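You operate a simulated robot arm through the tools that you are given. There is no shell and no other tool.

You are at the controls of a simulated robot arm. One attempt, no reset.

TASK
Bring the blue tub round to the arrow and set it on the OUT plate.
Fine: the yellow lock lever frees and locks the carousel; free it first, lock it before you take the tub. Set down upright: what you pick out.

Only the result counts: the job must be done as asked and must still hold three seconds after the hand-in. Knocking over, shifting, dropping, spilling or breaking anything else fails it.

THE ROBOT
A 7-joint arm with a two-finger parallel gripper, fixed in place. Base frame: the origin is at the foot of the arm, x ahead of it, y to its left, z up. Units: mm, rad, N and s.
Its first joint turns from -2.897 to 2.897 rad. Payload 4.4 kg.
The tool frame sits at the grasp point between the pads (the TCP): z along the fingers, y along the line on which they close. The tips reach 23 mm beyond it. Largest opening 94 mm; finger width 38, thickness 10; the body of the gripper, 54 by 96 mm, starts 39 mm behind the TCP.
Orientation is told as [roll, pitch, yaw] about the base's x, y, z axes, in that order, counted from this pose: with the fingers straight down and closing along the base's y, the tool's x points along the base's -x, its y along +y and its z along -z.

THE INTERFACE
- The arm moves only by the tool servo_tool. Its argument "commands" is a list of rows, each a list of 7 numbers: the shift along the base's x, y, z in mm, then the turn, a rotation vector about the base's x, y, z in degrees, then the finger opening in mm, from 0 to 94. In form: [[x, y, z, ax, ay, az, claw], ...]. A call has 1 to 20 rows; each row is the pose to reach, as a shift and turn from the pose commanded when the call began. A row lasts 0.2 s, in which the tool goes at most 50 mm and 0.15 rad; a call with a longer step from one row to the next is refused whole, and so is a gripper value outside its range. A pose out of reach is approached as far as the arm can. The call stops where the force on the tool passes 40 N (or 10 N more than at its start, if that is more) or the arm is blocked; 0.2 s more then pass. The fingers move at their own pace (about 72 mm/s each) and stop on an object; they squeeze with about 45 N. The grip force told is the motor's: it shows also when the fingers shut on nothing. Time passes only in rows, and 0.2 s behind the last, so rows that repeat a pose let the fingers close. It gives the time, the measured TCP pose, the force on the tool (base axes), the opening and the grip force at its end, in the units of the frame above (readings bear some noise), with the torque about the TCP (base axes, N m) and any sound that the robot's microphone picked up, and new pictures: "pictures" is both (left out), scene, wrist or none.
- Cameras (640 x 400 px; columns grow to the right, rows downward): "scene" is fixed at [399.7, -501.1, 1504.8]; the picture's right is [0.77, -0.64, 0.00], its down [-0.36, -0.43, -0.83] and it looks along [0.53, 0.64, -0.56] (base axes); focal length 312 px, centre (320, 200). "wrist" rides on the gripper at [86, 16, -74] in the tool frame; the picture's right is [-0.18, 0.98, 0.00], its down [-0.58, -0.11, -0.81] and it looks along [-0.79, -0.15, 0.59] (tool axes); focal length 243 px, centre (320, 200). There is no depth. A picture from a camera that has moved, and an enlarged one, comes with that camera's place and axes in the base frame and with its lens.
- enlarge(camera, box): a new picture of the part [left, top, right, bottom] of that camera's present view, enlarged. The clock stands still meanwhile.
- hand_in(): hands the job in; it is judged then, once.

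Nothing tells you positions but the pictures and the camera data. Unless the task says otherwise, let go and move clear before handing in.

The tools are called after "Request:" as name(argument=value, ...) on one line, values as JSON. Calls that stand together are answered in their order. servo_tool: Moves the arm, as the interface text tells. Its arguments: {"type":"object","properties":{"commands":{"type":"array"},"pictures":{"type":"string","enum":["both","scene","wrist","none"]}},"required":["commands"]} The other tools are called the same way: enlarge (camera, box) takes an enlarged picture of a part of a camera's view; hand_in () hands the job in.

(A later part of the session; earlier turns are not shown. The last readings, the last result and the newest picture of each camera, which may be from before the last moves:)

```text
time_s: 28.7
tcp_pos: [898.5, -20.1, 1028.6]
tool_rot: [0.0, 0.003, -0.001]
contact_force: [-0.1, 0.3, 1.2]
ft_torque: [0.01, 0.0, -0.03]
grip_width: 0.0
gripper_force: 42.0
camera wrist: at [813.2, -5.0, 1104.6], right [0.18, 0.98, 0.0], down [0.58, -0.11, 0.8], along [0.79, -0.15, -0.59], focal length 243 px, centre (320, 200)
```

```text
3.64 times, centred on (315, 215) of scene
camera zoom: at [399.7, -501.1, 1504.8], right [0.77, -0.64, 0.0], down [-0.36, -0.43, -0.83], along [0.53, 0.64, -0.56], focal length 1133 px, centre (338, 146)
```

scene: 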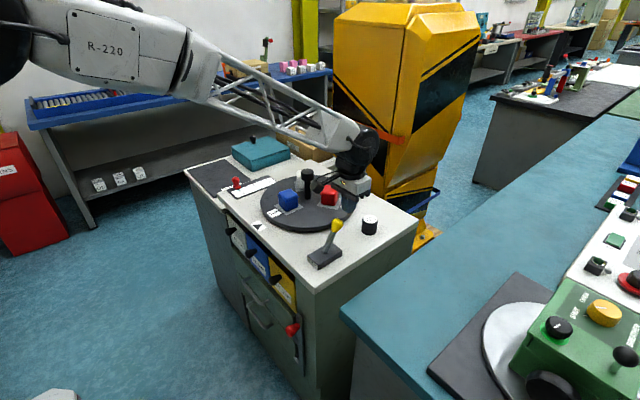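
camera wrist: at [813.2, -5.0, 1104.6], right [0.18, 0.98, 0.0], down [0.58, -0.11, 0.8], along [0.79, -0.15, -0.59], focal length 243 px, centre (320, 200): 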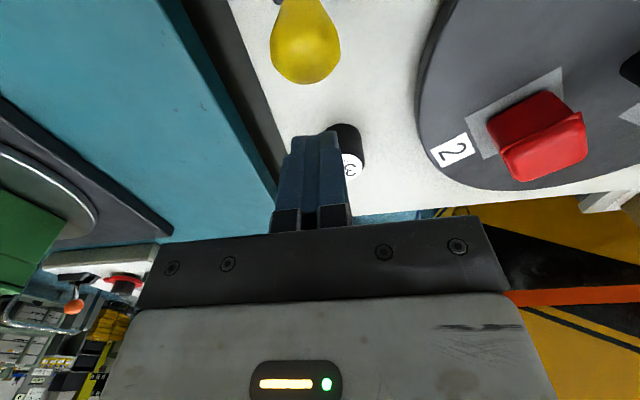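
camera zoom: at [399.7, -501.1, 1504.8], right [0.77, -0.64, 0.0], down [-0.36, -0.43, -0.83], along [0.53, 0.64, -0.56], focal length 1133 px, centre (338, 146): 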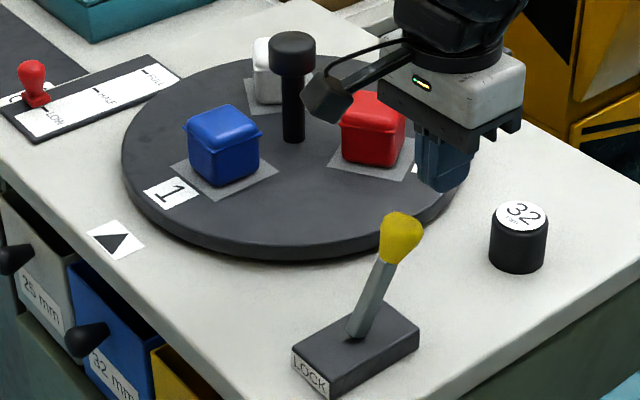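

The fingers are behind the knob and lined up with it in y. I lower and pull the lever toward -x (LOCK).

Request:
servo_tool(commands=[[0, 0, -20, 0, 0, 0, 0], [0, 0, -40, 0, 0, 0, 0], [-12, 0, -40, 0, 0, 0, 0], [-24, 0, -40, 0, 0, 0, 0], [-36, 0, -40, 0, 0, 0, 0], [-48, 0, -40, 0, 0, 0, 0], [-60, 0, -40, 0, 0, 0, 0], [-72, 0, -40, 0, 0, 0, 0], [-80, 0, -40, 0, 0, 0, 0], [-86, 0, -40, 0, 0, 0, 0], [-92, 0, -40, 0, 0, 0, 0], [-98, 0, -40, 0, 0, 0, 0], [-104, 0, -40, 0, 0, 0, 0]])

Request:
enlarge(camera="scene", box=[230, 160, 400, 270])

```text
time_s: 31.2
tcp_pos: [808.2, -21.2, 991.9]
tool_rot: [0.0, -0.001, -0.001]
contact_force: [17.3, -0.9, -1.4]
ft_torque: [-0.09, -0.43, -0.03]
grip_width: 0.0
gripper_force: 42.4
stopped in row 12: the force on the tool passed its limit at 52 N (the readings are from after the stop); the commanded pose is now the measured one
camera wrist: at [723.5, -4.7, 1067.3], right [0.18, 0.98, 0.0], down [0.58, -0.11, 0.81], along [0.79, -0.15, -0.59], focal length 243 px, centre (320, 200)
```

scene: 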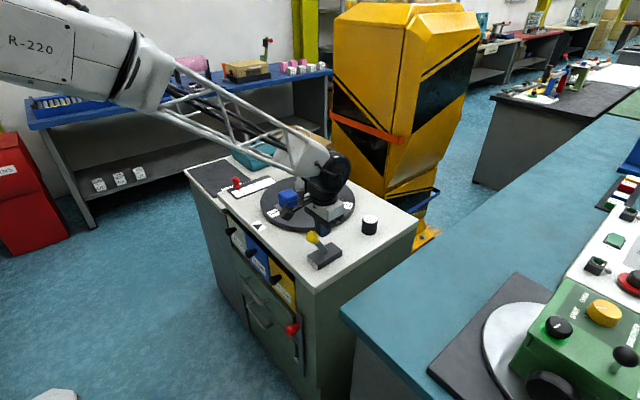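
wrist: 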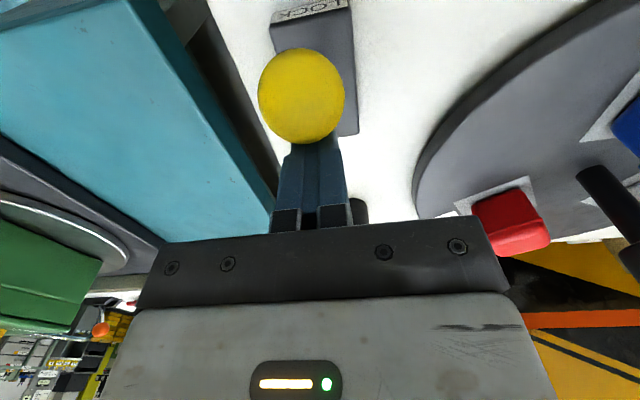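

```text
3.64 times, centred on (315, 215) of scene
camera zoom: at [399.7, -501.1, 1504.8], right [0.77, -0.64, 0.0], down [-0.36, -0.43, -0.83], along [0.53, 0.64, -0.56], focal length 1133 px, centre (338, 146)
```

zoom: 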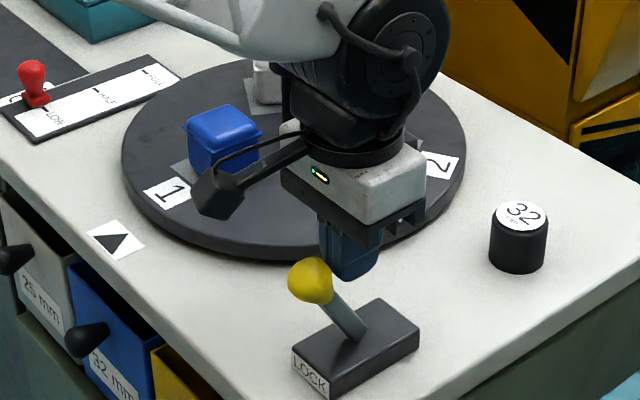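

The lever is back at its initial locked position against its stop. I back off, rise, and verify lever and carousel.

Request:
servo_tool(commands=[[20, 0, 0, 0, 0, 0, 0], [35, 0, 20, 0, 0, 0, 0], [35, 0, 65, 0, 0, 0, 40], [35, 0, 110, 0, 0, 0, 94], [15, 30, 140, 0, 0, 0, 94], [-10, 65, 150, 0, 0, 0, 94], [-30, 105, 160, 0, 0, 0, 94], [-50, 150, 170, 0, 0, 0, 94], [-75, 190, 180, 0, 0, 0, 94], [-95, 220, 188, 0, 0, 0, 94], [-108, 245, 188, 0, 0, 0, 94], [-108, 245, 188, 0, 0, 0, 94]])

Request:
enlarge(camera="scene", box=[230, 160, 400, 270])

Request:
enlarge(camera="wrist", box=[200, 0, 480, 175])

Request:
enlarge(camera="scene", box=[165, 140, 293, 220])

```text
refused: row 8 steps farther than a row can; nothing moved
```

```text
3.64 times, centred on (315, 215) of scene
camera zoom: at [399.7, -501.1, 1504.8], right [0.77, -0.64, 0.0], down [-0.36, -0.43, -0.83], along [0.53, 0.64, -0.56], focal length 1133 px, centre (338, 146)
```

zoom: 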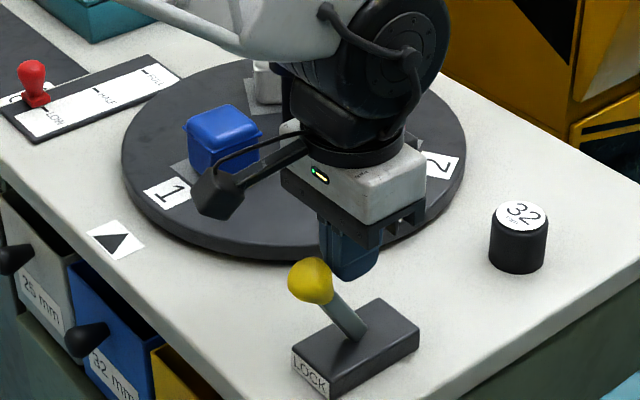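

```text
2.29 times, centred on (340, 88) of wrist
camera zoom: at [723.5, -4.7, 1067.3], right [0.18, 0.98, 0.0], down [0.58, -0.11, 0.81], along [0.79, -0.15, -0.59], focal length 555 px, centre (274, 457)
```

zoom: 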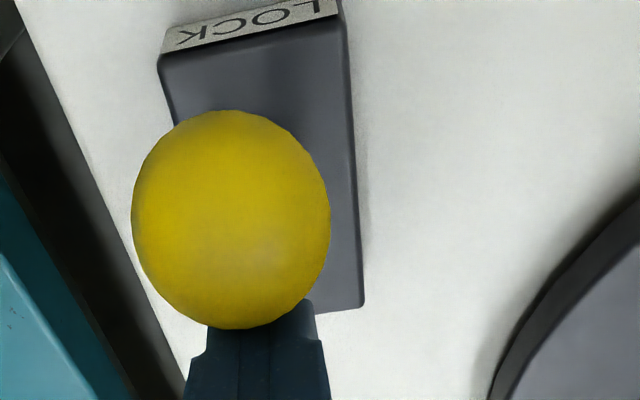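

```text
5.00 times, centred on (229, 180) of scene
camera zoom: at [399.7, -501.1, 1504.8], right [0.77, -0.64, 0.0], down [-0.36, -0.43, -0.83], along [0.53, 0.64, -0.56], focal length 1558 px, centre (775, 300)
```

zoom: 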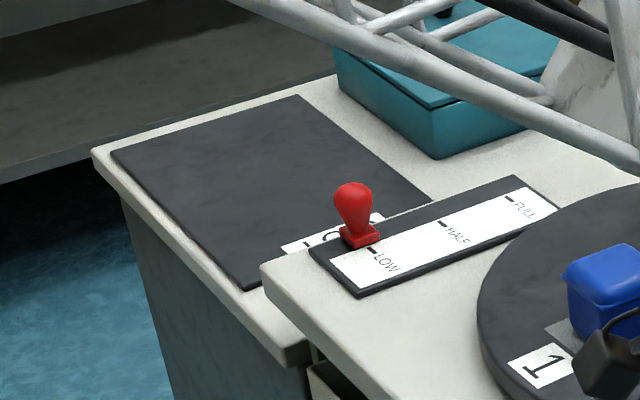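

One step was again slightly too long; I resend with smaller ones. I also see the OUT plate on a slightly lower side table.

Request:
servo_tool(commands=[[20, 0, 0, 0, 0, 0, 0], [35, 0, 20, 0, 0, 0, 0], [35, 0, 65, 0, 0, 0, 40], [35, 0, 110, 0, 0, 0, 94], [15, 30, 135, 0, 0, 0, 94], [-10, 65, 150, 0, 0, 0, 94], [-30, 100, 160, 0, 0, 0, 94], [-50, 140, 170, 0, 0, 0, 94], [-70, 180, 180, 0, 0, 0, 94], [-90, 215, 188, 0, 0, 0, 94], [-108, 245, 188, 0, 0, 0, 94], [-108, 245, 188, 0, 0, 0, 94]])

Request:
enlarge(camera="scene", box=[230, 160, 400, 270])

Request:
enlarge(camera="wrist", box=[200, 0, 480, 175])

Request:
enlarge(camera="scene", box=[165, 140, 293, 220])

```text
time_s: 33.8
tcp_pos: [697.8, 221.7, 1180.8]
tool_rot: [0.0, -0.001, 0.001]
contact_force: [0.1, -0.1, -0.1]
ft_torque: [0.02, 0.03, 0.01]
grip_width: 94.1
gripper_force: 0.0
camera wrist: at [613.0, 237.8, 1256.1], right [0.18, 0.98, 0.0], down [0.58, -0.11, 0.81], along [0.79, -0.15, -0.59], focal length 243 px, centre (320, 200)
```

scene: 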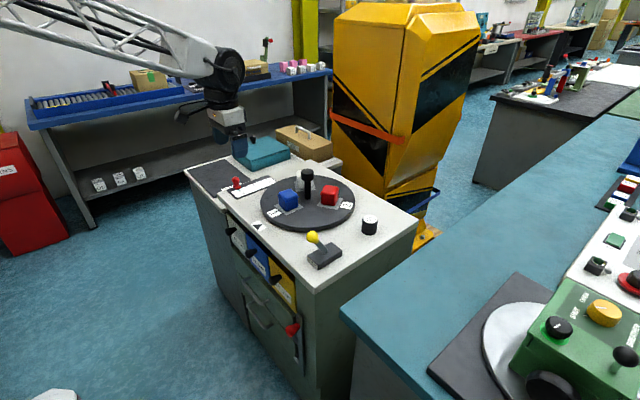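
wrist: 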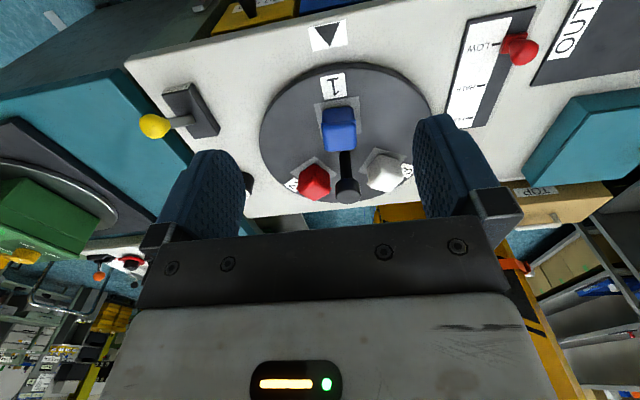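

```text
3.64 times, centred on (315, 215) of scene
camera zoom: at [399.7, -501.1, 1504.8], right [0.77, -0.64, 0.0], down [-0.36, -0.43, -0.83], along [0.53, 0.64, -0.56], focal length 1133 px, centre (338, 146)
```

zoom: 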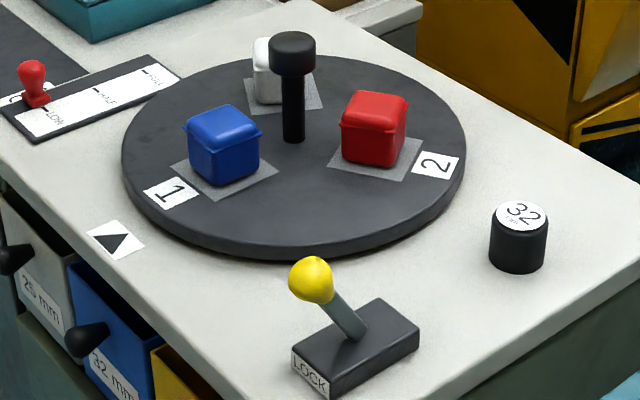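

```text
2.29 times, centred on (340, 88) of wrist
camera zoom: at [613.0, 237.8, 1256.1], right [0.18, 0.98, 0.0], down [0.58, -0.11, 0.81], along [0.79, -0.15, -0.59], focal length 555 px, centre (274, 457)
```

zoom: 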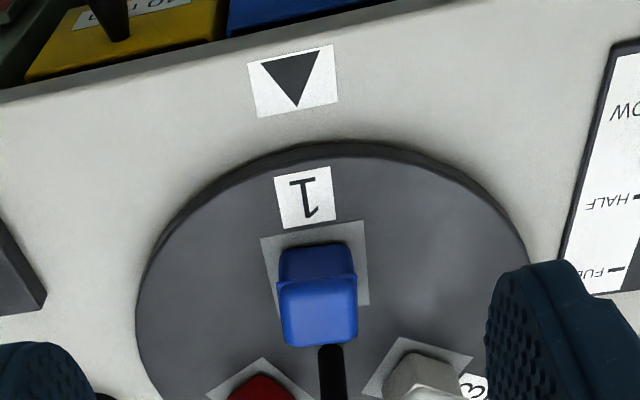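

```text
5.00 times, centred on (229, 180) of scene
camera zoom: at [399.7, -501.1, 1504.8], right [0.77, -0.64, 0.0], down [-0.36, -0.43, -0.83], along [0.53, 0.64, -0.56], focal length 1558 px, centre (775, 300)
```

zoom: 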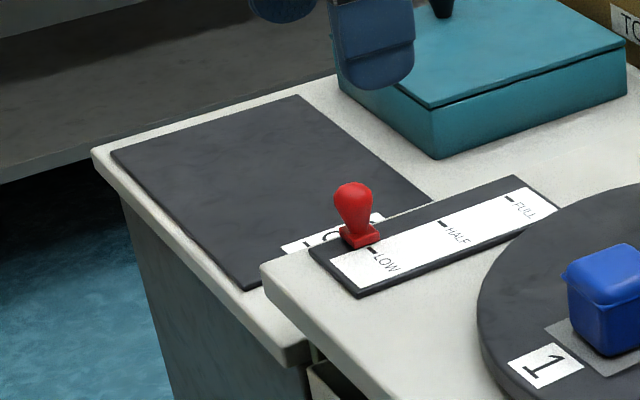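

The lever is back at LOCK, and blue sits aligned at the arrow: tub centre about (869.5, 224), top z ≈ 947, about 50 mm wide. Before picking it, I'll look at the OUT plate up close to get its height and extent.

Request:
servo_tool(commands=[[-14, 37, -10, 0, 0, 6, 94], [-28, 74, -20, 0, 0, 12, 94], [-42, 111, -30, 0, 0, 18, 94], [-56, 148, -40, 0, 0, 24, 94], [-70, 185, -50, 0, 0, 30, 94], [-84, 222, -60, 0, 0, 36, 94], [-97, 258, -70, 0, 0, 40, 94], [-97, 258, -70, 0, 0, 40, 94]])

Request:
enlarge(camera="wrist", box=[200, 0, 440, 150])

Request:
enlarge(camera="scene", box=[165, 140, 293, 220])

```text
time_s: 35.6
tcp_pos: [601.4, 481.8, 1113.5]
tool_rot: [0.001, 0.001, 0.7]
contact_force: [0.0, -0.2, 1.2]
ft_torque: [0.0, 0.02, 0.01]
grip_width: 94.1
gripper_force: 0.1
camera wrist: at [526.1, 438.3, 1187.8], right [-0.49, 0.87, 0.0], down [0.51, 0.29, 0.81], along [0.7, 0.4, -0.59], focal length 243 px, centre (320, 200)
```

scene: 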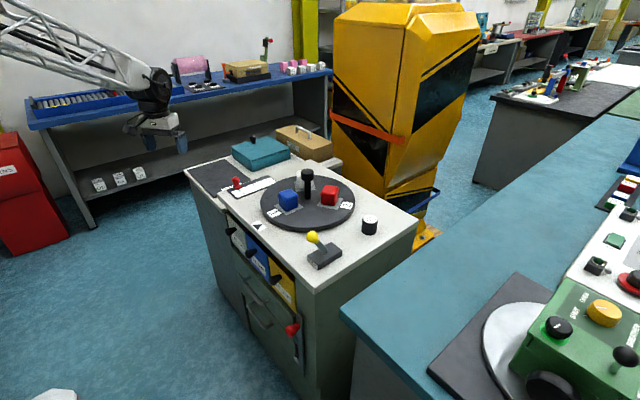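
wrist: 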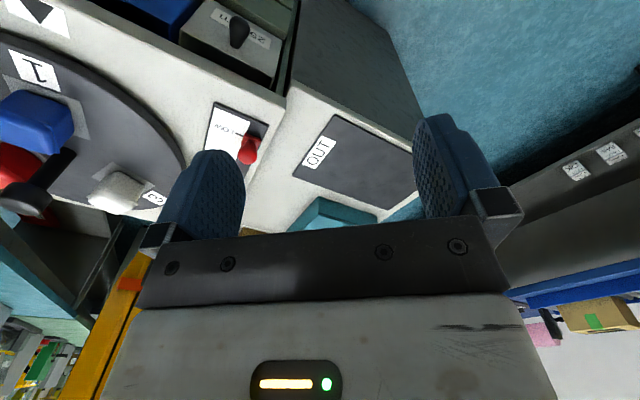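

```text
2.67 times, centred on (320, 75) of wrist
camera zoom: at [526.1, 438.3, 1187.8], right [-0.49, 0.87, 0.0], down [0.51, 0.29, 0.81], along [0.7, 0.4, -0.59], focal length 647 px, centre (320, 533)
```

zoom: 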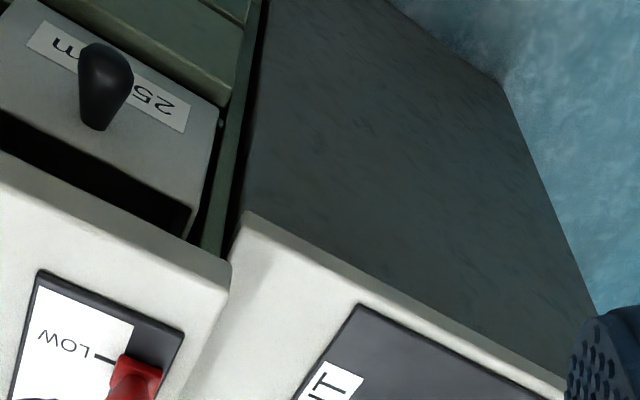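

```text
5.00 times, centred on (229, 180) of scene
camera zoom: at [399.7, -501.1, 1504.8], right [0.77, -0.64, 0.0], down [-0.36, -0.43, -0.83], along [0.53, 0.64, -0.56], focal length 1558 px, centre (775, 300)
```

zoom: 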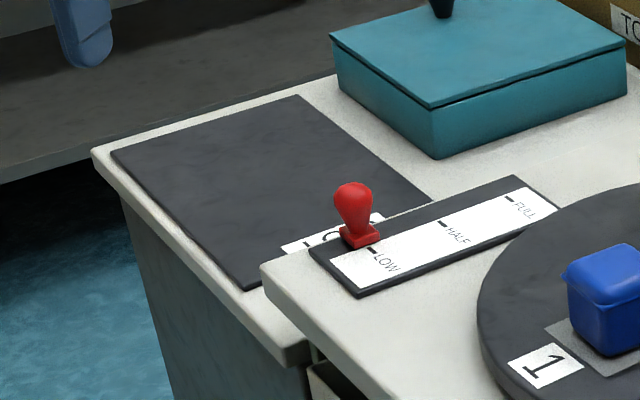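

The OUT plate lies about 75 mm lower than the main top: roughly x 743–930, y 592–893, z ≈ 800. That is at the edge of reach, so I test empty-handed whether a 25° outward tilt reaches its near part.

Request:
servo_tool(commands=[[22, 18, -20, 3.2, -3.8, 0, 94], [46, 38, -45, 6.4, -7.7, 0, 94], [69, 56, -70, 9.6, -11.5, 0, 94], [92, 75, -95, 12.8, -15.3, 0, 94], [115, 94, -120, 16.07, -19.15, 0, 94], [138, 113, -145, 16.07, -19.15, 0, 94], [160, 132, -170, 16.07, -19.15, 0, 94], [172, 141, -190, 16.07, -19.15, 0, 94], [182, 150, -210, 16.07, -19.15, 0, 94], [182, 150, -210, 16.07, -19.15, 0, 94]])

Request:
enlarge(camera="scene", box=[165, 110, 325, 210])

```text
time_s: 37.8
tcp_pos: [786.9, 633.3, 900.3]
tool_rot: [0.0, -0.437, 0.699]
contact_force: [-0.5, -0.6, 0.1]
ft_torque: [-0.02, -0.02, -0.01]
grip_width: 94.2
gripper_force: 0.0
camera wrist: at [692.6, 574.2, 931.5], right [-0.5, 0.86, 0.08], down [0.21, 0.04, 0.98], along [0.84, 0.51, -0.2], focal length 243 px, centre (320, 200)
```

scene: 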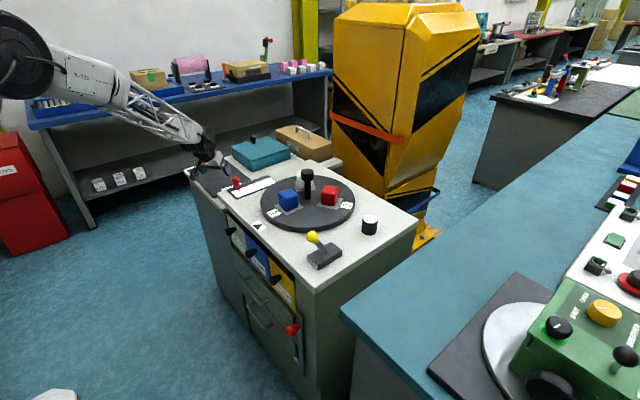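
wrist: 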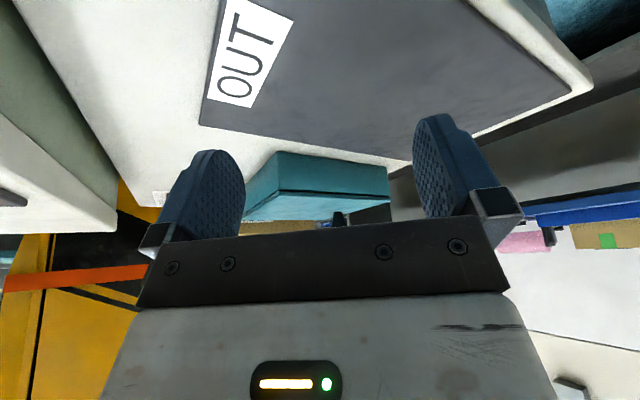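

```text
4.00 times, centred on (245, 160) of scene
camera zoom: at [399.7, -501.1, 1504.8], right [0.77, -0.64, 0.0], down [-0.36, -0.43, -0.83], along [0.53, 0.64, -0.56], focal length 1246 px, centre (620, 360)
```

zoom: 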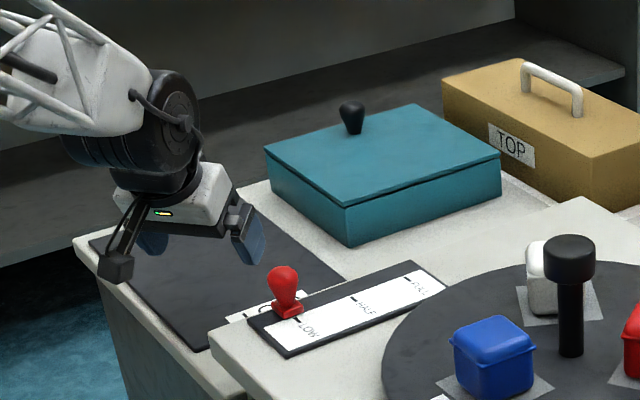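

The tilted pose reaches it, and this view confirms the plate corners: x 743–933, y 592–895, z ≈ 800. I test a lower pose at (790, 640, 845) to make sure the set-down pose is reachable.

Request:
servo_tool(commands=[[5, 8, -20, 0, 0, 0, 94], [5, 8, -40, 0, 0, 0, 94], [5, 8, -55, 0, 0, 0, 94], [5, 8, -55, 0, 0, 0, 94]], pictures="scene")

Request:
enlarge(camera="scene", box=[165, 130, 293, 210])

```text
time_s: 38.8
tcp_pos: [791.9, 638.5, 846.1]
tool_rot: [-0.002, -0.437, 0.697]
contact_force: [-0.9, -0.3, -0.4]
ft_torque: [-0.02, -0.03, -0.01]
grip_width: 94.1
gripper_force: 0.2
```

scene: 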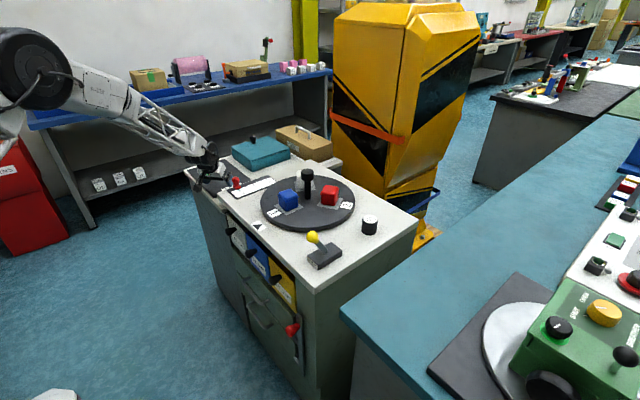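

```text
5.00 times, centred on (229, 170) of scene
camera zoom: at [399.7, -501.1, 1504.8], right [0.77, -0.64, 0.0], down [-0.36, -0.43, -0.83], along [0.53, 0.64, -0.56], focal length 1558 px, centre (775, 350)
```

zoom: 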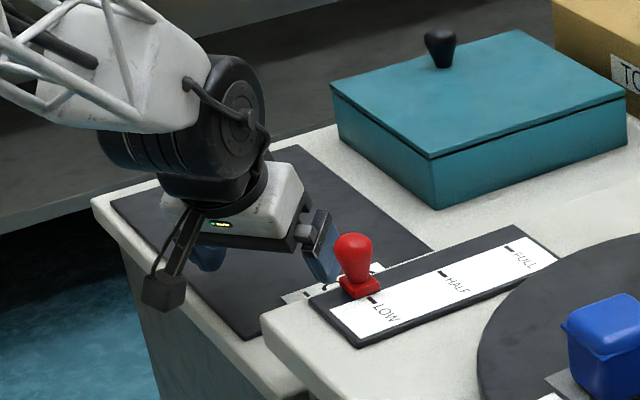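

The set-down pose is reachable. I return to the blue tub keeping the 25° tilt and turning the yaw back to 0, stopping above it.

Request:
servo_tool(commands=[[-10, -8, 45, 0, 0, 0, 94], [-20, -16, 90, 0, 0, 0, 94], [-35, -30, 130, 0, 0, 0, 94], [-50, -50, 165, 0, 0, -4, 94], [-60, -85, 185, 0, 0, -8, 94], [-60, -125, 205, 0, 0, -12, 94], [-55, -170, 205, 0, 0, -16, 94], [-45, -215, 205, 0, 0, -20, 94], [-30, -260, 200, 0, 0, -24, 94], [-10, -303, 195, 0, 0, -28, 94], [15, -340, 190, 0, 0, -32, 94], [40, -375, 185, 0, 0, -36, 94], [65, -405, 180, 0, 0, -40, 94], [79.3, -415.8, 175, 0, 0, -40, 94], [79.3, -415.8, 175, 0, 0, -40, 94]])

Request:
enlarge(camera="scene", box=[230, 120, 400, 230])

Request:
enlarge(camera="wrist", box=[200, 0, 460, 162])

```text
time_s: 42.0
tcp_pos: [867.0, 225.5, 1019.6]
tool_rot: [0.0, -0.437, -0.001]
contact_force: [-0.2, -0.8, -0.3]
ft_torque: [0.02, -0.02, 0.0]
grip_width: 94.1
gripper_force: 0.2
camera wrist: at [759.4, 240.2, 1050.9], right [0.17, 0.98, 0.08], down [0.19, -0.11, 0.98], along [0.97, -0.15, -0.2], focal length 243 px, centre (320, 200)
```

scene: 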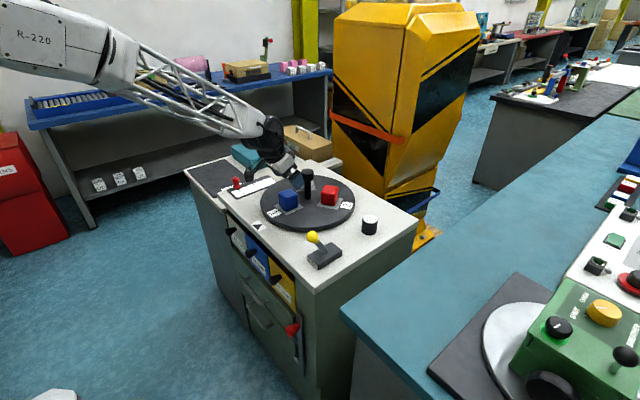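
wrist: 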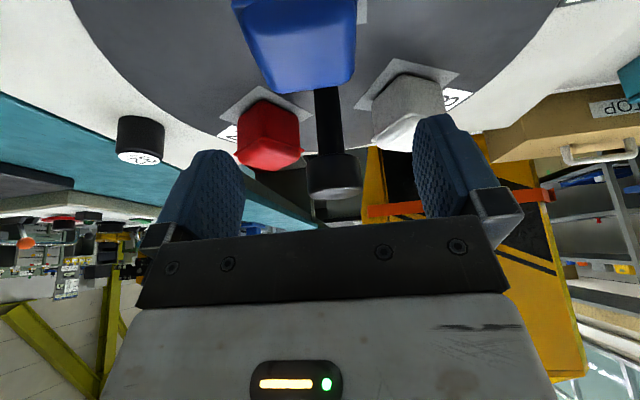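

```text
3.64 times, centred on (315, 175) of scene
camera zoom: at [399.7, -501.1, 1504.8], right [0.77, -0.64, 0.0], down [-0.36, -0.43, -0.83], along [0.53, 0.64, -0.56], focal length 1133 px, centre (338, 291)
```

zoom: 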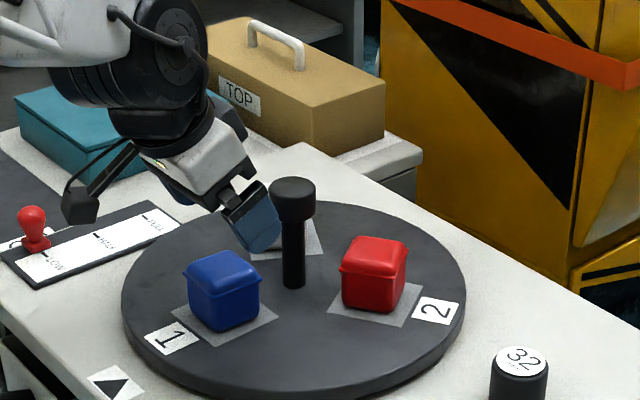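

```text
2.46 times, centred on (330, 81) of wrist
camera zoom: at [759.4, 240.2, 1050.9], right [0.17, 0.98, 0.08], down [0.19, -0.11, 0.98], along [0.97, -0.15, -0.2], focal length 597 px, centre (295, 493)
```

zoom: 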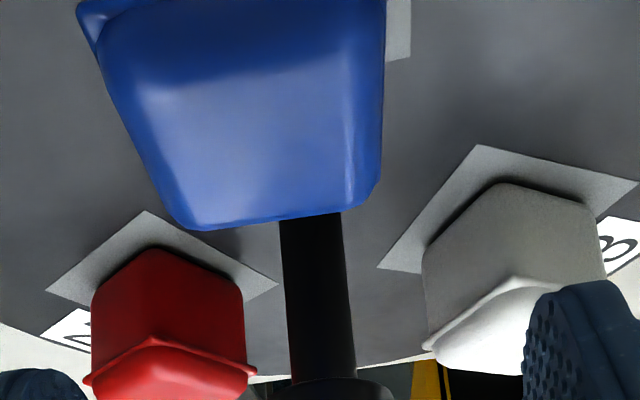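

The tool is above the tub and slightly off in y; the tub centre is nearer y ≈ 222. I lower to about z 931 with open fingers and check before closing.

Request:
servo_tool(commands=[[0, -2, -25, 0, 0, 0, 94], [0, -2, -50, 0, 0, 0, 94], [0, -2, -70, 0, 0, 0, 94], [0, -2, -82, 0, 0, 0, 94], [0, -2, -88, 0, 0, 0, 94], [0, -2, -88, 0, 0, 0, 94]])

Request:
enlarge(camera="scene", box=[230, 140, 358, 220])

```text
time_s: 43.4
tcp_pos: [869.7, 221.9, 932.5]
tool_rot: [-0.001, -0.435, 0.0]
contact_force: [-0.3, -0.8, -1.0]
ft_torque: [0.03, -0.01, -0.01]
grip_width: 94.0
gripper_force: 0.0
camera wrist: at [761.2, 237.9, 964.2], right [0.17, 0.98, 0.08], down [0.19, -0.11, 0.98], along [0.97, -0.15, -0.2], focal length 243 px, centre (320, 200)
```

scene: 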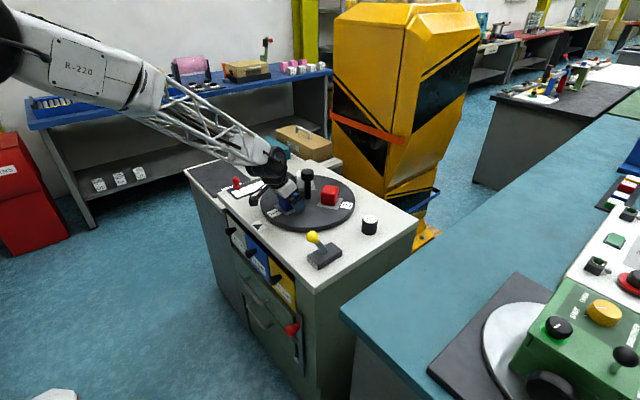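
wrist: 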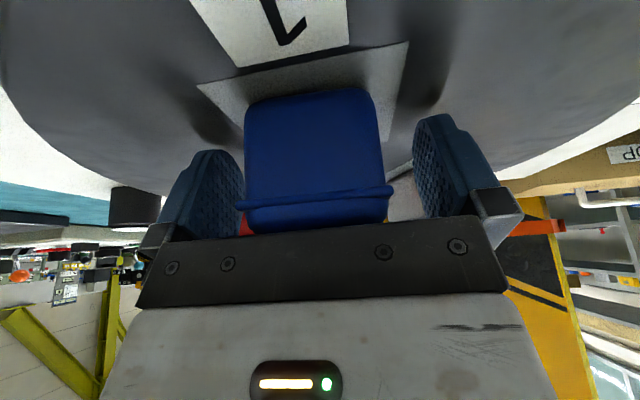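

```text
5.00 times, centred on (294, 180) of scene
camera zoom: at [399.7, -501.1, 1504.8], right [0.77, -0.64, 0.0], down [-0.36, -0.43, -0.83], along [0.53, 0.64, -0.56], focal length 1558 px, centre (450, 300)
```

zoom: 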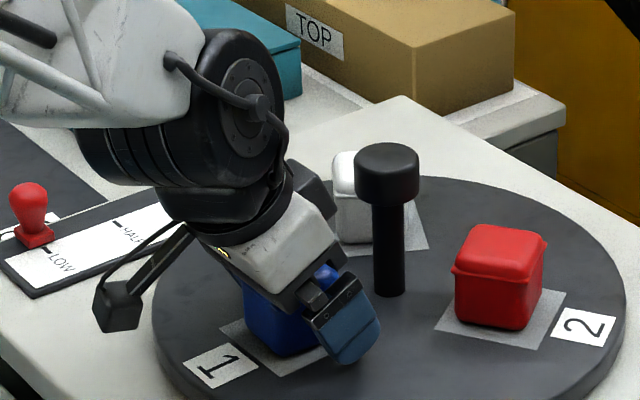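

The tub is between the fingers with clear space and no contact. I close on it.

Request:
servo_tool(commands=[[0, 0, 0, 0, 0, 0, 75], [0, 0, 0, 0, 0, 0, 62], [0, 0, 0, 0, 0, 0, 56], [0, 0, 0, 0, 0, 0, 50], [0, 0, 0, 0, 0, 0, 44], [0, 0, 0, 0, 0, 0, 40]])

Request:
enlarge(camera="scene", box=[230, 140, 358, 220])

```text
time_s: 44.8
tcp_pos: [868.4, 223.6, 932.3]
tool_rot: [-0.002, -0.437, 0.0]
contact_force: [-0.4, -0.3, 1.2]
ft_torque: [0.03, 0.04, 0.0]
grip_width: 51.8
gripper_force: 44.8
camera wrist: at [761.2, 237.9, 964.4], right [0.17, 0.98, 0.08], down [0.19, -0.11, 0.98], along [0.97, -0.15, -0.2], focal length 243 px, centre (320, 200)
```

scene: 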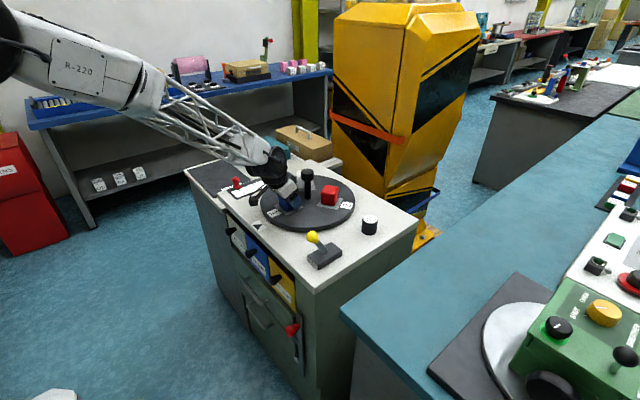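
wrist: 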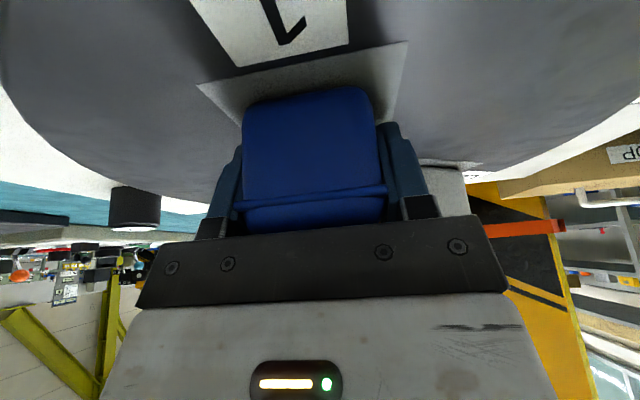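

```text
5.00 times, centred on (294, 180) of scene
camera zoom: at [399.7, -501.1, 1504.8], right [0.77, -0.64, 0.0], down [-0.36, -0.43, -0.83], along [0.53, 0.64, -0.56], focal length 1558 px, centre (450, 300)
```

zoom: 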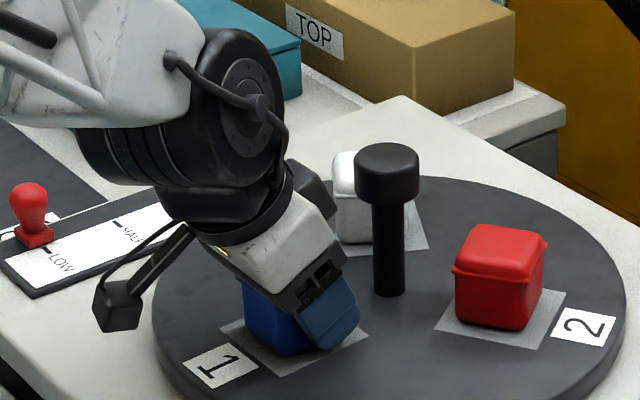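

The tub is gripped at 51.8 mm with almost no side force. I lift slowly and check it hangs level.

Request:
servo_tool(commands=[[0, 0, 4, 0, 0, 0, 40], [0, 0, 10, 0, 0, 0, 40], [0, 0, 20, 0, 0, 0, 40], [0, 0, 35, 0, 0, 0, 40], [0, 0, 55, 0, 0, 0, 40], [0, 0, 75, 0, 0, 0, 40], [0, 0, 90, 0, 0, 0, 40]])

Request:
enlarge(camera="scene", box=[230, 120, 358, 200])

```text
time_s: 46.4
tcp_pos: [868.3, 220.7, 1021.6]
tool_rot: [0.001, -0.436, 0.001]
contact_force: [-0.6, 0.2, -1.4]
ft_torque: [0.04, 0.01, -0.02]
grip_width: 51.9
gripper_force: 45.1
camera wrist: at [760.5, 236.2, 1054.3], right [0.17, 0.98, 0.08], down [0.19, -0.11, 0.98], along [0.97, -0.15, -0.2], focal length 243 px, centre (320, 200)
```

scene: 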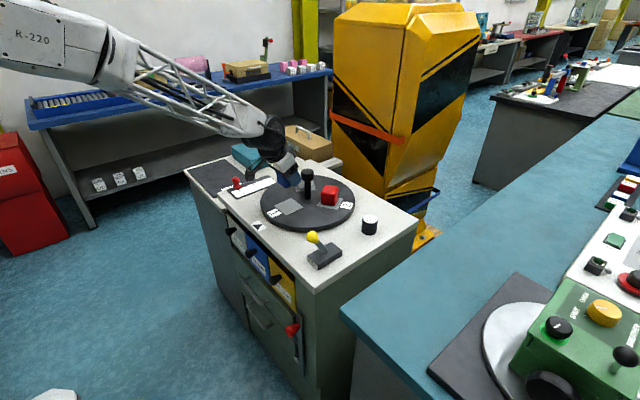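
wrist: 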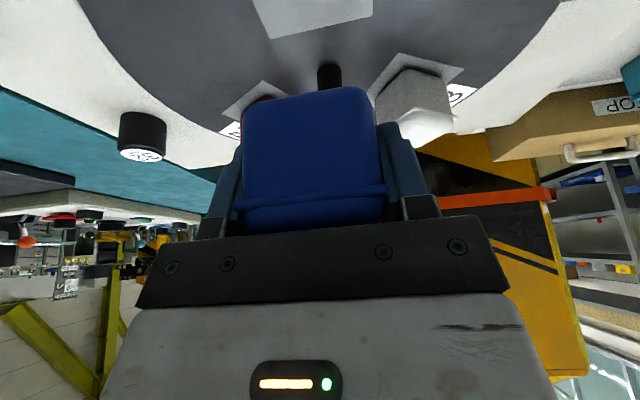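

```text
5.00 times, centred on (294, 160) of scene
camera zoom: at [399.7, -501.1, 1504.8], right [0.77, -0.64, 0.0], down [-0.36, -0.43, -0.83], along [0.53, 0.64, -0.56], focal length 1558 px, centre (450, 400)
```

zoom: 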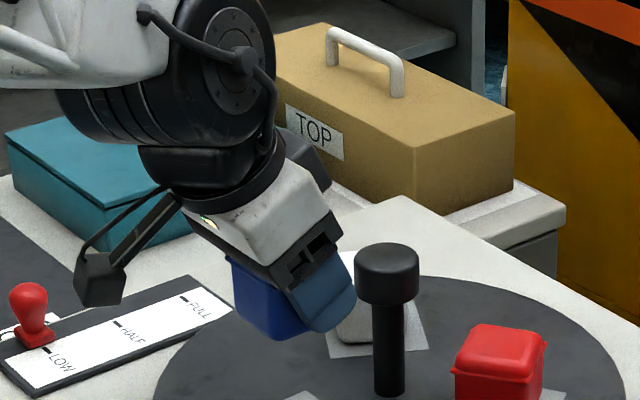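

The tub is held firmly and level. I carry it round to above the OUT plate, keeping the tilt and turning the yaw by +40°.

Request:
servo_tool(commands=[[-14.5, 13, 3, 0, 0, 0, 40], [-39.5, 43, 8, 0, 0, 4, 40], [-64.5, 78, 13, 0, 0, 8, 40], [-89.5, 115, 18, 0, 0, 12, 40], [-109.5, 158, 23, 0, 0, 16, 40], [-124.5, 203, 28, 0, 0, 20, 40], [-134.5, 248, 28, 0, 0, 24, 40], [-139.5, 293, 28, 0, 0, 28, 40], [-139.5, 333, 13, 0, 0, 32, 40], [-129.5, 368, -12, 0, 0, 36, 40], [-114.5, 388, -47, 0, 0, 40, 40], [-99.5, 402, -87, 0, 0, 40, 40], [-89.5, 410, -117, 0, 0, 40, 40], [-79.5, 418, -132, 0, 0, 40, 40], [-79.5, 418, -132, 0, 0, 40, 40]])

Request:
enlarge(camera="scene", box=[165, 120, 293, 200])

```text
time_s: 49.6
tcp_pos: [790.2, 641.7, 892.2]
tool_rot: [0.0, -0.436, 0.696]
contact_force: [0.1, 0.6, -1.6]
ft_torque: [0.01, -0.02, -0.02]
grip_width: 51.7
gripper_force: 45.2
camera wrist: at [696.6, 582.9, 923.4], right [-0.5, 0.86, 0.08], down [0.21, 0.04, 0.98], along [0.84, 0.51, -0.2], focal length 243 px, centre (320, 200)
```

scene: 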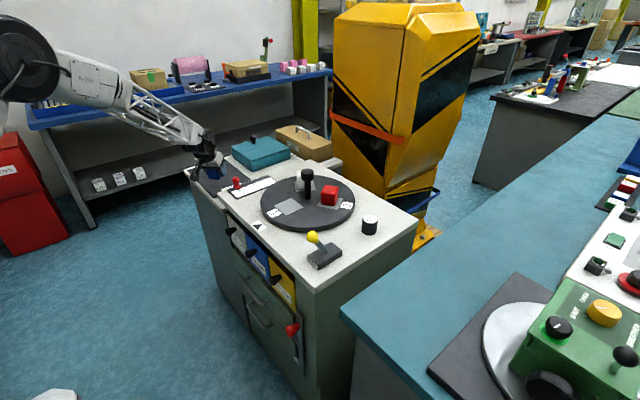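
wrist: 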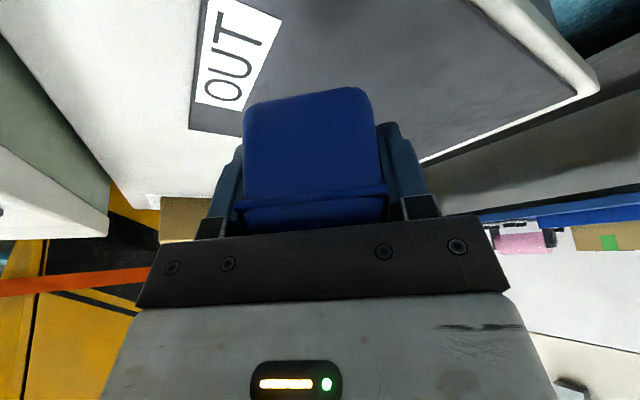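

```text
5.00 times, centred on (229, 160) of scene
camera zoom: at [399.7, -501.1, 1504.8], right [0.77, -0.64, 0.0], down [-0.36, -0.43, -0.83], along [0.53, 0.64, -0.56], focal length 1558 px, centre (775, 400)
```

zoom: 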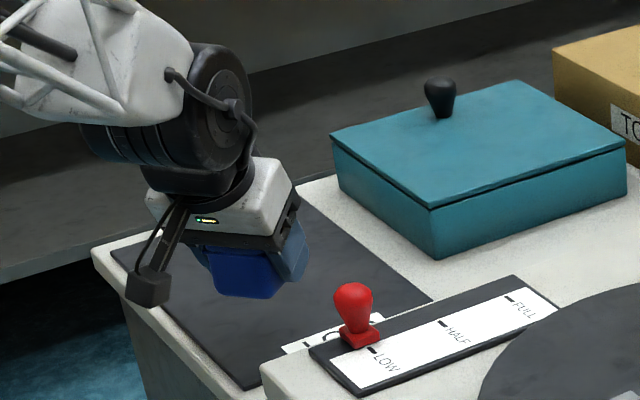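

The tub is over the plate; I move another ~18 mm inward for margin, then lower most of the way.

Request:
servo_tool(commands=[[5, 7, -5, 0, 0, 0, 40], [10, 15, -10, 0, 0, 0, 40], [10, 15, -22, 0, 0, 0, 40], [10, 15, -34, 0, 0, 0, 40], [10, 15, -44, 0, 0, 0, 40], [10, 15, -46, 0, 0, 0, 40]])

Request:
enlarge(camera="scene", box=[165, 130, 261, 190])

Request:
enlarge(camera="wrist", box=[160, 0, 480, 200])

```text
time_s: 51.0
tcp_pos: [799.6, 655.4, 844.5]
tool_rot: [0.0, -0.436, 0.7]
contact_force: [-0.6, 0.6, -0.9]
ft_torque: [0.03, -0.04, -0.04]
grip_width: 52.0
gripper_force: 45.0
camera wrist: at [707.1, 597.5, 875.8], right [-0.5, 0.86, 0.08], down [0.21, 0.04, 0.98], along [0.84, 0.51, -0.2], focal length 243 px, centre (320, 200)
```

scene: 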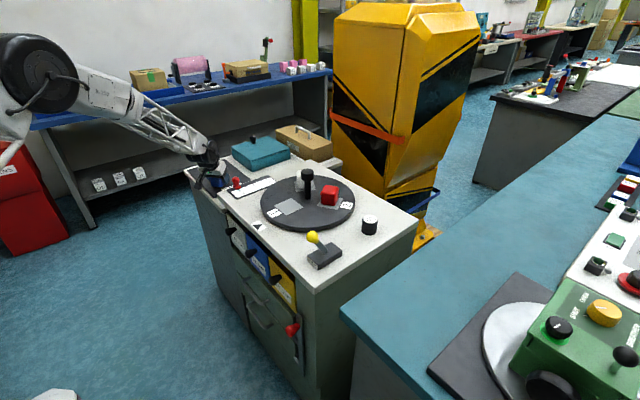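
wrist: 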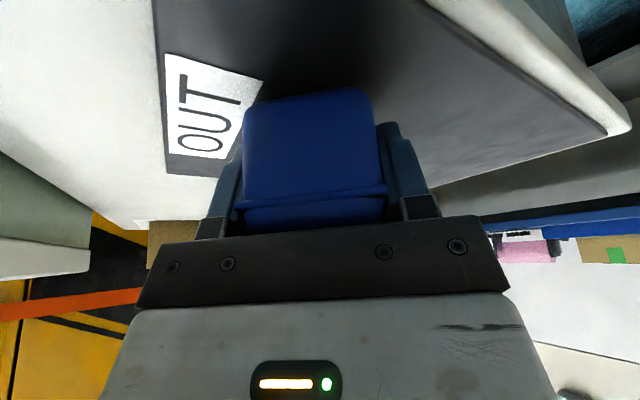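

```text
6.67 times, centred on (213, 160) of scene
camera zoom: at [399.7, -501.1, 1504.8], right [0.77, -0.64, 0.0], down [-0.36, -0.43, -0.83], along [0.53, 0.64, -0.56], focal length 2077 px, centre (1033, 467)
```

zoom: 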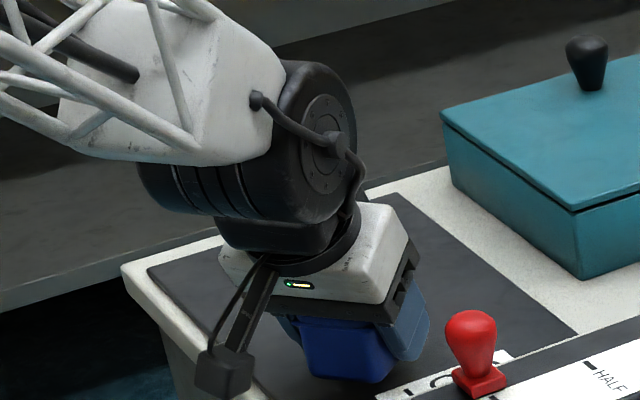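

```text
2.00 times, centred on (320, 100) of wrist
camera zoom: at [707.1, 597.5, 875.8], right [-0.5, 0.86, 0.08], down [0.21, 0.04, 0.98], along [0.84, 0.51, -0.2], focal length 485 px, centre (320, 400)
```

zoom: 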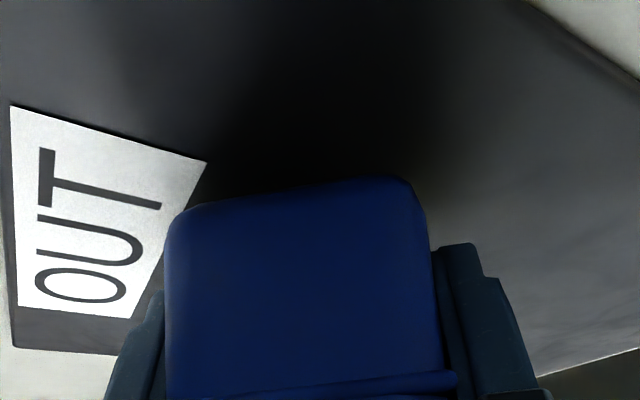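

The plate is close beneath, as the shadow shows. I now creep down in small steps, watching the vertical force.

Request:
servo_tool(commands=[[0, 0, -1.5, 0, 0, 0, 40], [0, 0, -3, 0, 0, 0, 40], [0, 0, -4.5, 0, 0, 0, 40], [0, 0, -6, 0, 0, 0, 40]], pictures="none")

```text
time_s: 52.0
tcp_pos: [801.7, 657.1, 838.6]
tool_rot: [0.0, -0.434, 0.697]
contact_force: [-0.3, 0.5, -0.7]
ft_torque: [-0.01, -0.03, -0.02]
grip_width: 51.5
gripper_force: 45.2
```

Request:
servo_tool(commands=[[0, 0, -1, 0, 0, 0, 40], [0, 0, -2, 0, 0, 0, 40], [0, 0, -3, 0, 0, 0, 40]], pictures="none")

```text
time_s: 52.8
tcp_pos: [799.0, 656.1, 836.2]
tool_rot: [0.001, -0.436, 0.7]
contact_force: [-0.2, 0.3, -0.6]
ft_torque: [-0.03, 0.02, 0.0]
grip_width: 51.4
gripper_force: 44.8
```

Request:
servo_tool(commands=[[0, 0, -1, 0, 0, 0, 40], [0, 0, -2, 0, 0, 0, 40]], pictures="wrist")

Request:
enlarge(camera="scene", box=[197, 150, 245, 180])

```text
time_s: 53.4
tcp_pos: [800.6, 656.9, 835.5]
tool_rot: [0.0, -0.437, 0.698]
contact_force: [-2.7, 5.1, 13.4]
ft_torque: [-0.19, 0.43, -0.17]
grip_width: 51.5
gripper_force: 44.5
camera wrist: at [706.7, 596.9, 866.0], right [-0.5, 0.86, 0.08], down [0.21, 0.04, 0.98], along [0.84, 0.51, -0.2], focal length 243 px, centre (320, 200)
```

wrist: 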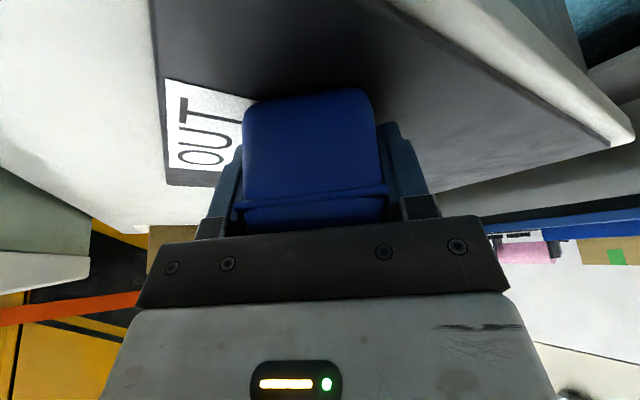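

```text
13.33 times, centred on (221, 165) of scene
camera zoom: at [399.7, -501.1, 1504.8], right [0.77, -0.64, 0.0], down [-0.36, -0.43, -0.83], along [0.53, 0.64, -0.56], focal length 4155 px, centre (1640, 667)
```

zoom: 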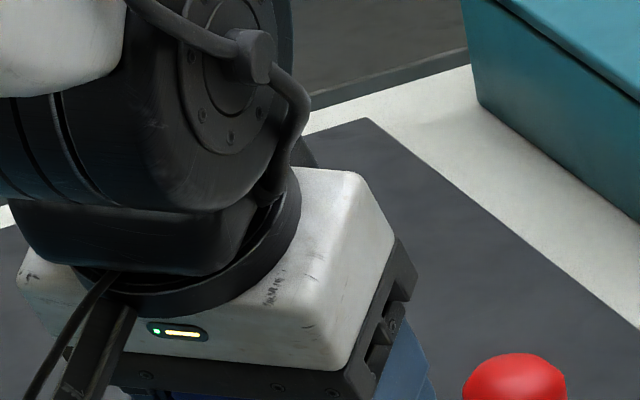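

The tub touches down with about 13 N, right at the expected height. I open the fingers gently and lift straight up.

Request:
servo_tool(commands=[[0, 0, 0, 0, 0, 0, 52], [0, 0, 0, 0, 0, 0, 56], [0, 0, 0, 0, 0, 0, 66], [0, 0, 0, 0, 0, 0, 80], [0, 0, 0, 0, 0, 0, 94], [0, 0, 0, 0, 0, 0, 94], [0, 0, 0, 0, 0, 0, 94]])

```text
time_s: 54.4
tcp_pos: [801.1, 653.7, 834.0]
tool_rot: [-0.003, -0.437, 0.699]
contact_force: [-0.9, -0.1, 1.9]
ft_torque: [0.05, 0.06, 0.07]
grip_width: 79.9
gripper_force: 0.8
stopped in row 4: the force on the tool passed its limit at 69 N (the readings are from after the stop); the commanded pose is now the measured one
camera wrist: at [707.9, 595.3, 865.9], right [-0.5, 0.86, 0.08], down [0.21, 0.04, 0.98], along [0.84, 0.51, -0.2], focal length 243 px, centre (320, 200)
```

scene: 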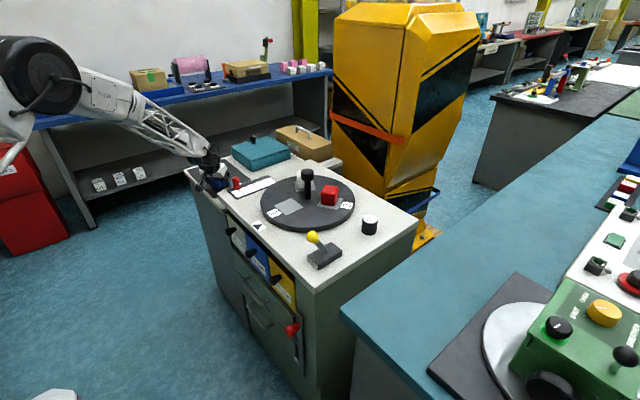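
wrist: 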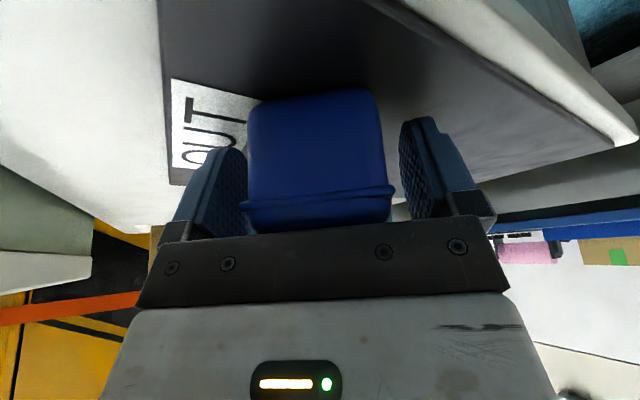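

The fingers came free, but there was a brief force spike. Before lifting I check the clearances.

Request:
enlarge(camera="wrist", box=[150, 50, 510, 275])

Request:
enlarge(camera="scene", box=[180, 140, 276, 200])

```text
1.78 times, centred on (330, 162) of wrist
camera zoom: at [707.9, 595.3, 865.9], right [-0.5, 0.86, 0.08], down [0.21, 0.04, 0.98], along [0.84, 0.51, -0.2], focal length 431 px, centre (302, 267)
```

zoom: 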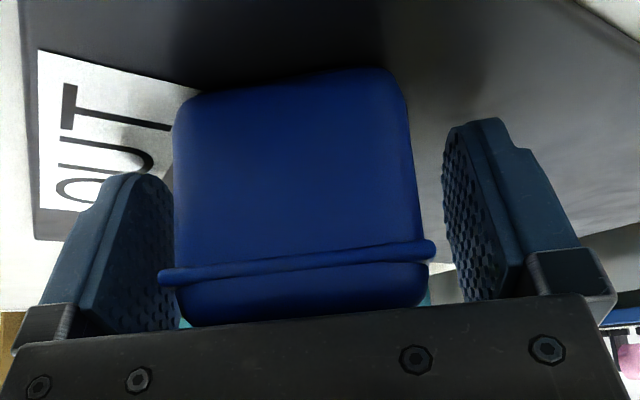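

```text
6.67 times, centred on (228, 170) of scene
camera zoom: at [399.7, -501.1, 1504.8], right [0.77, -0.64, 0.0], down [-0.36, -0.43, -0.83], along [0.53, 0.64, -0.56], focal length 2077 px, centre (933, 400)
```

zoom: 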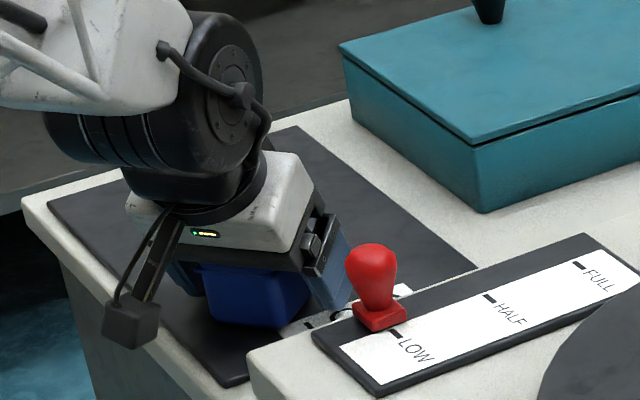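

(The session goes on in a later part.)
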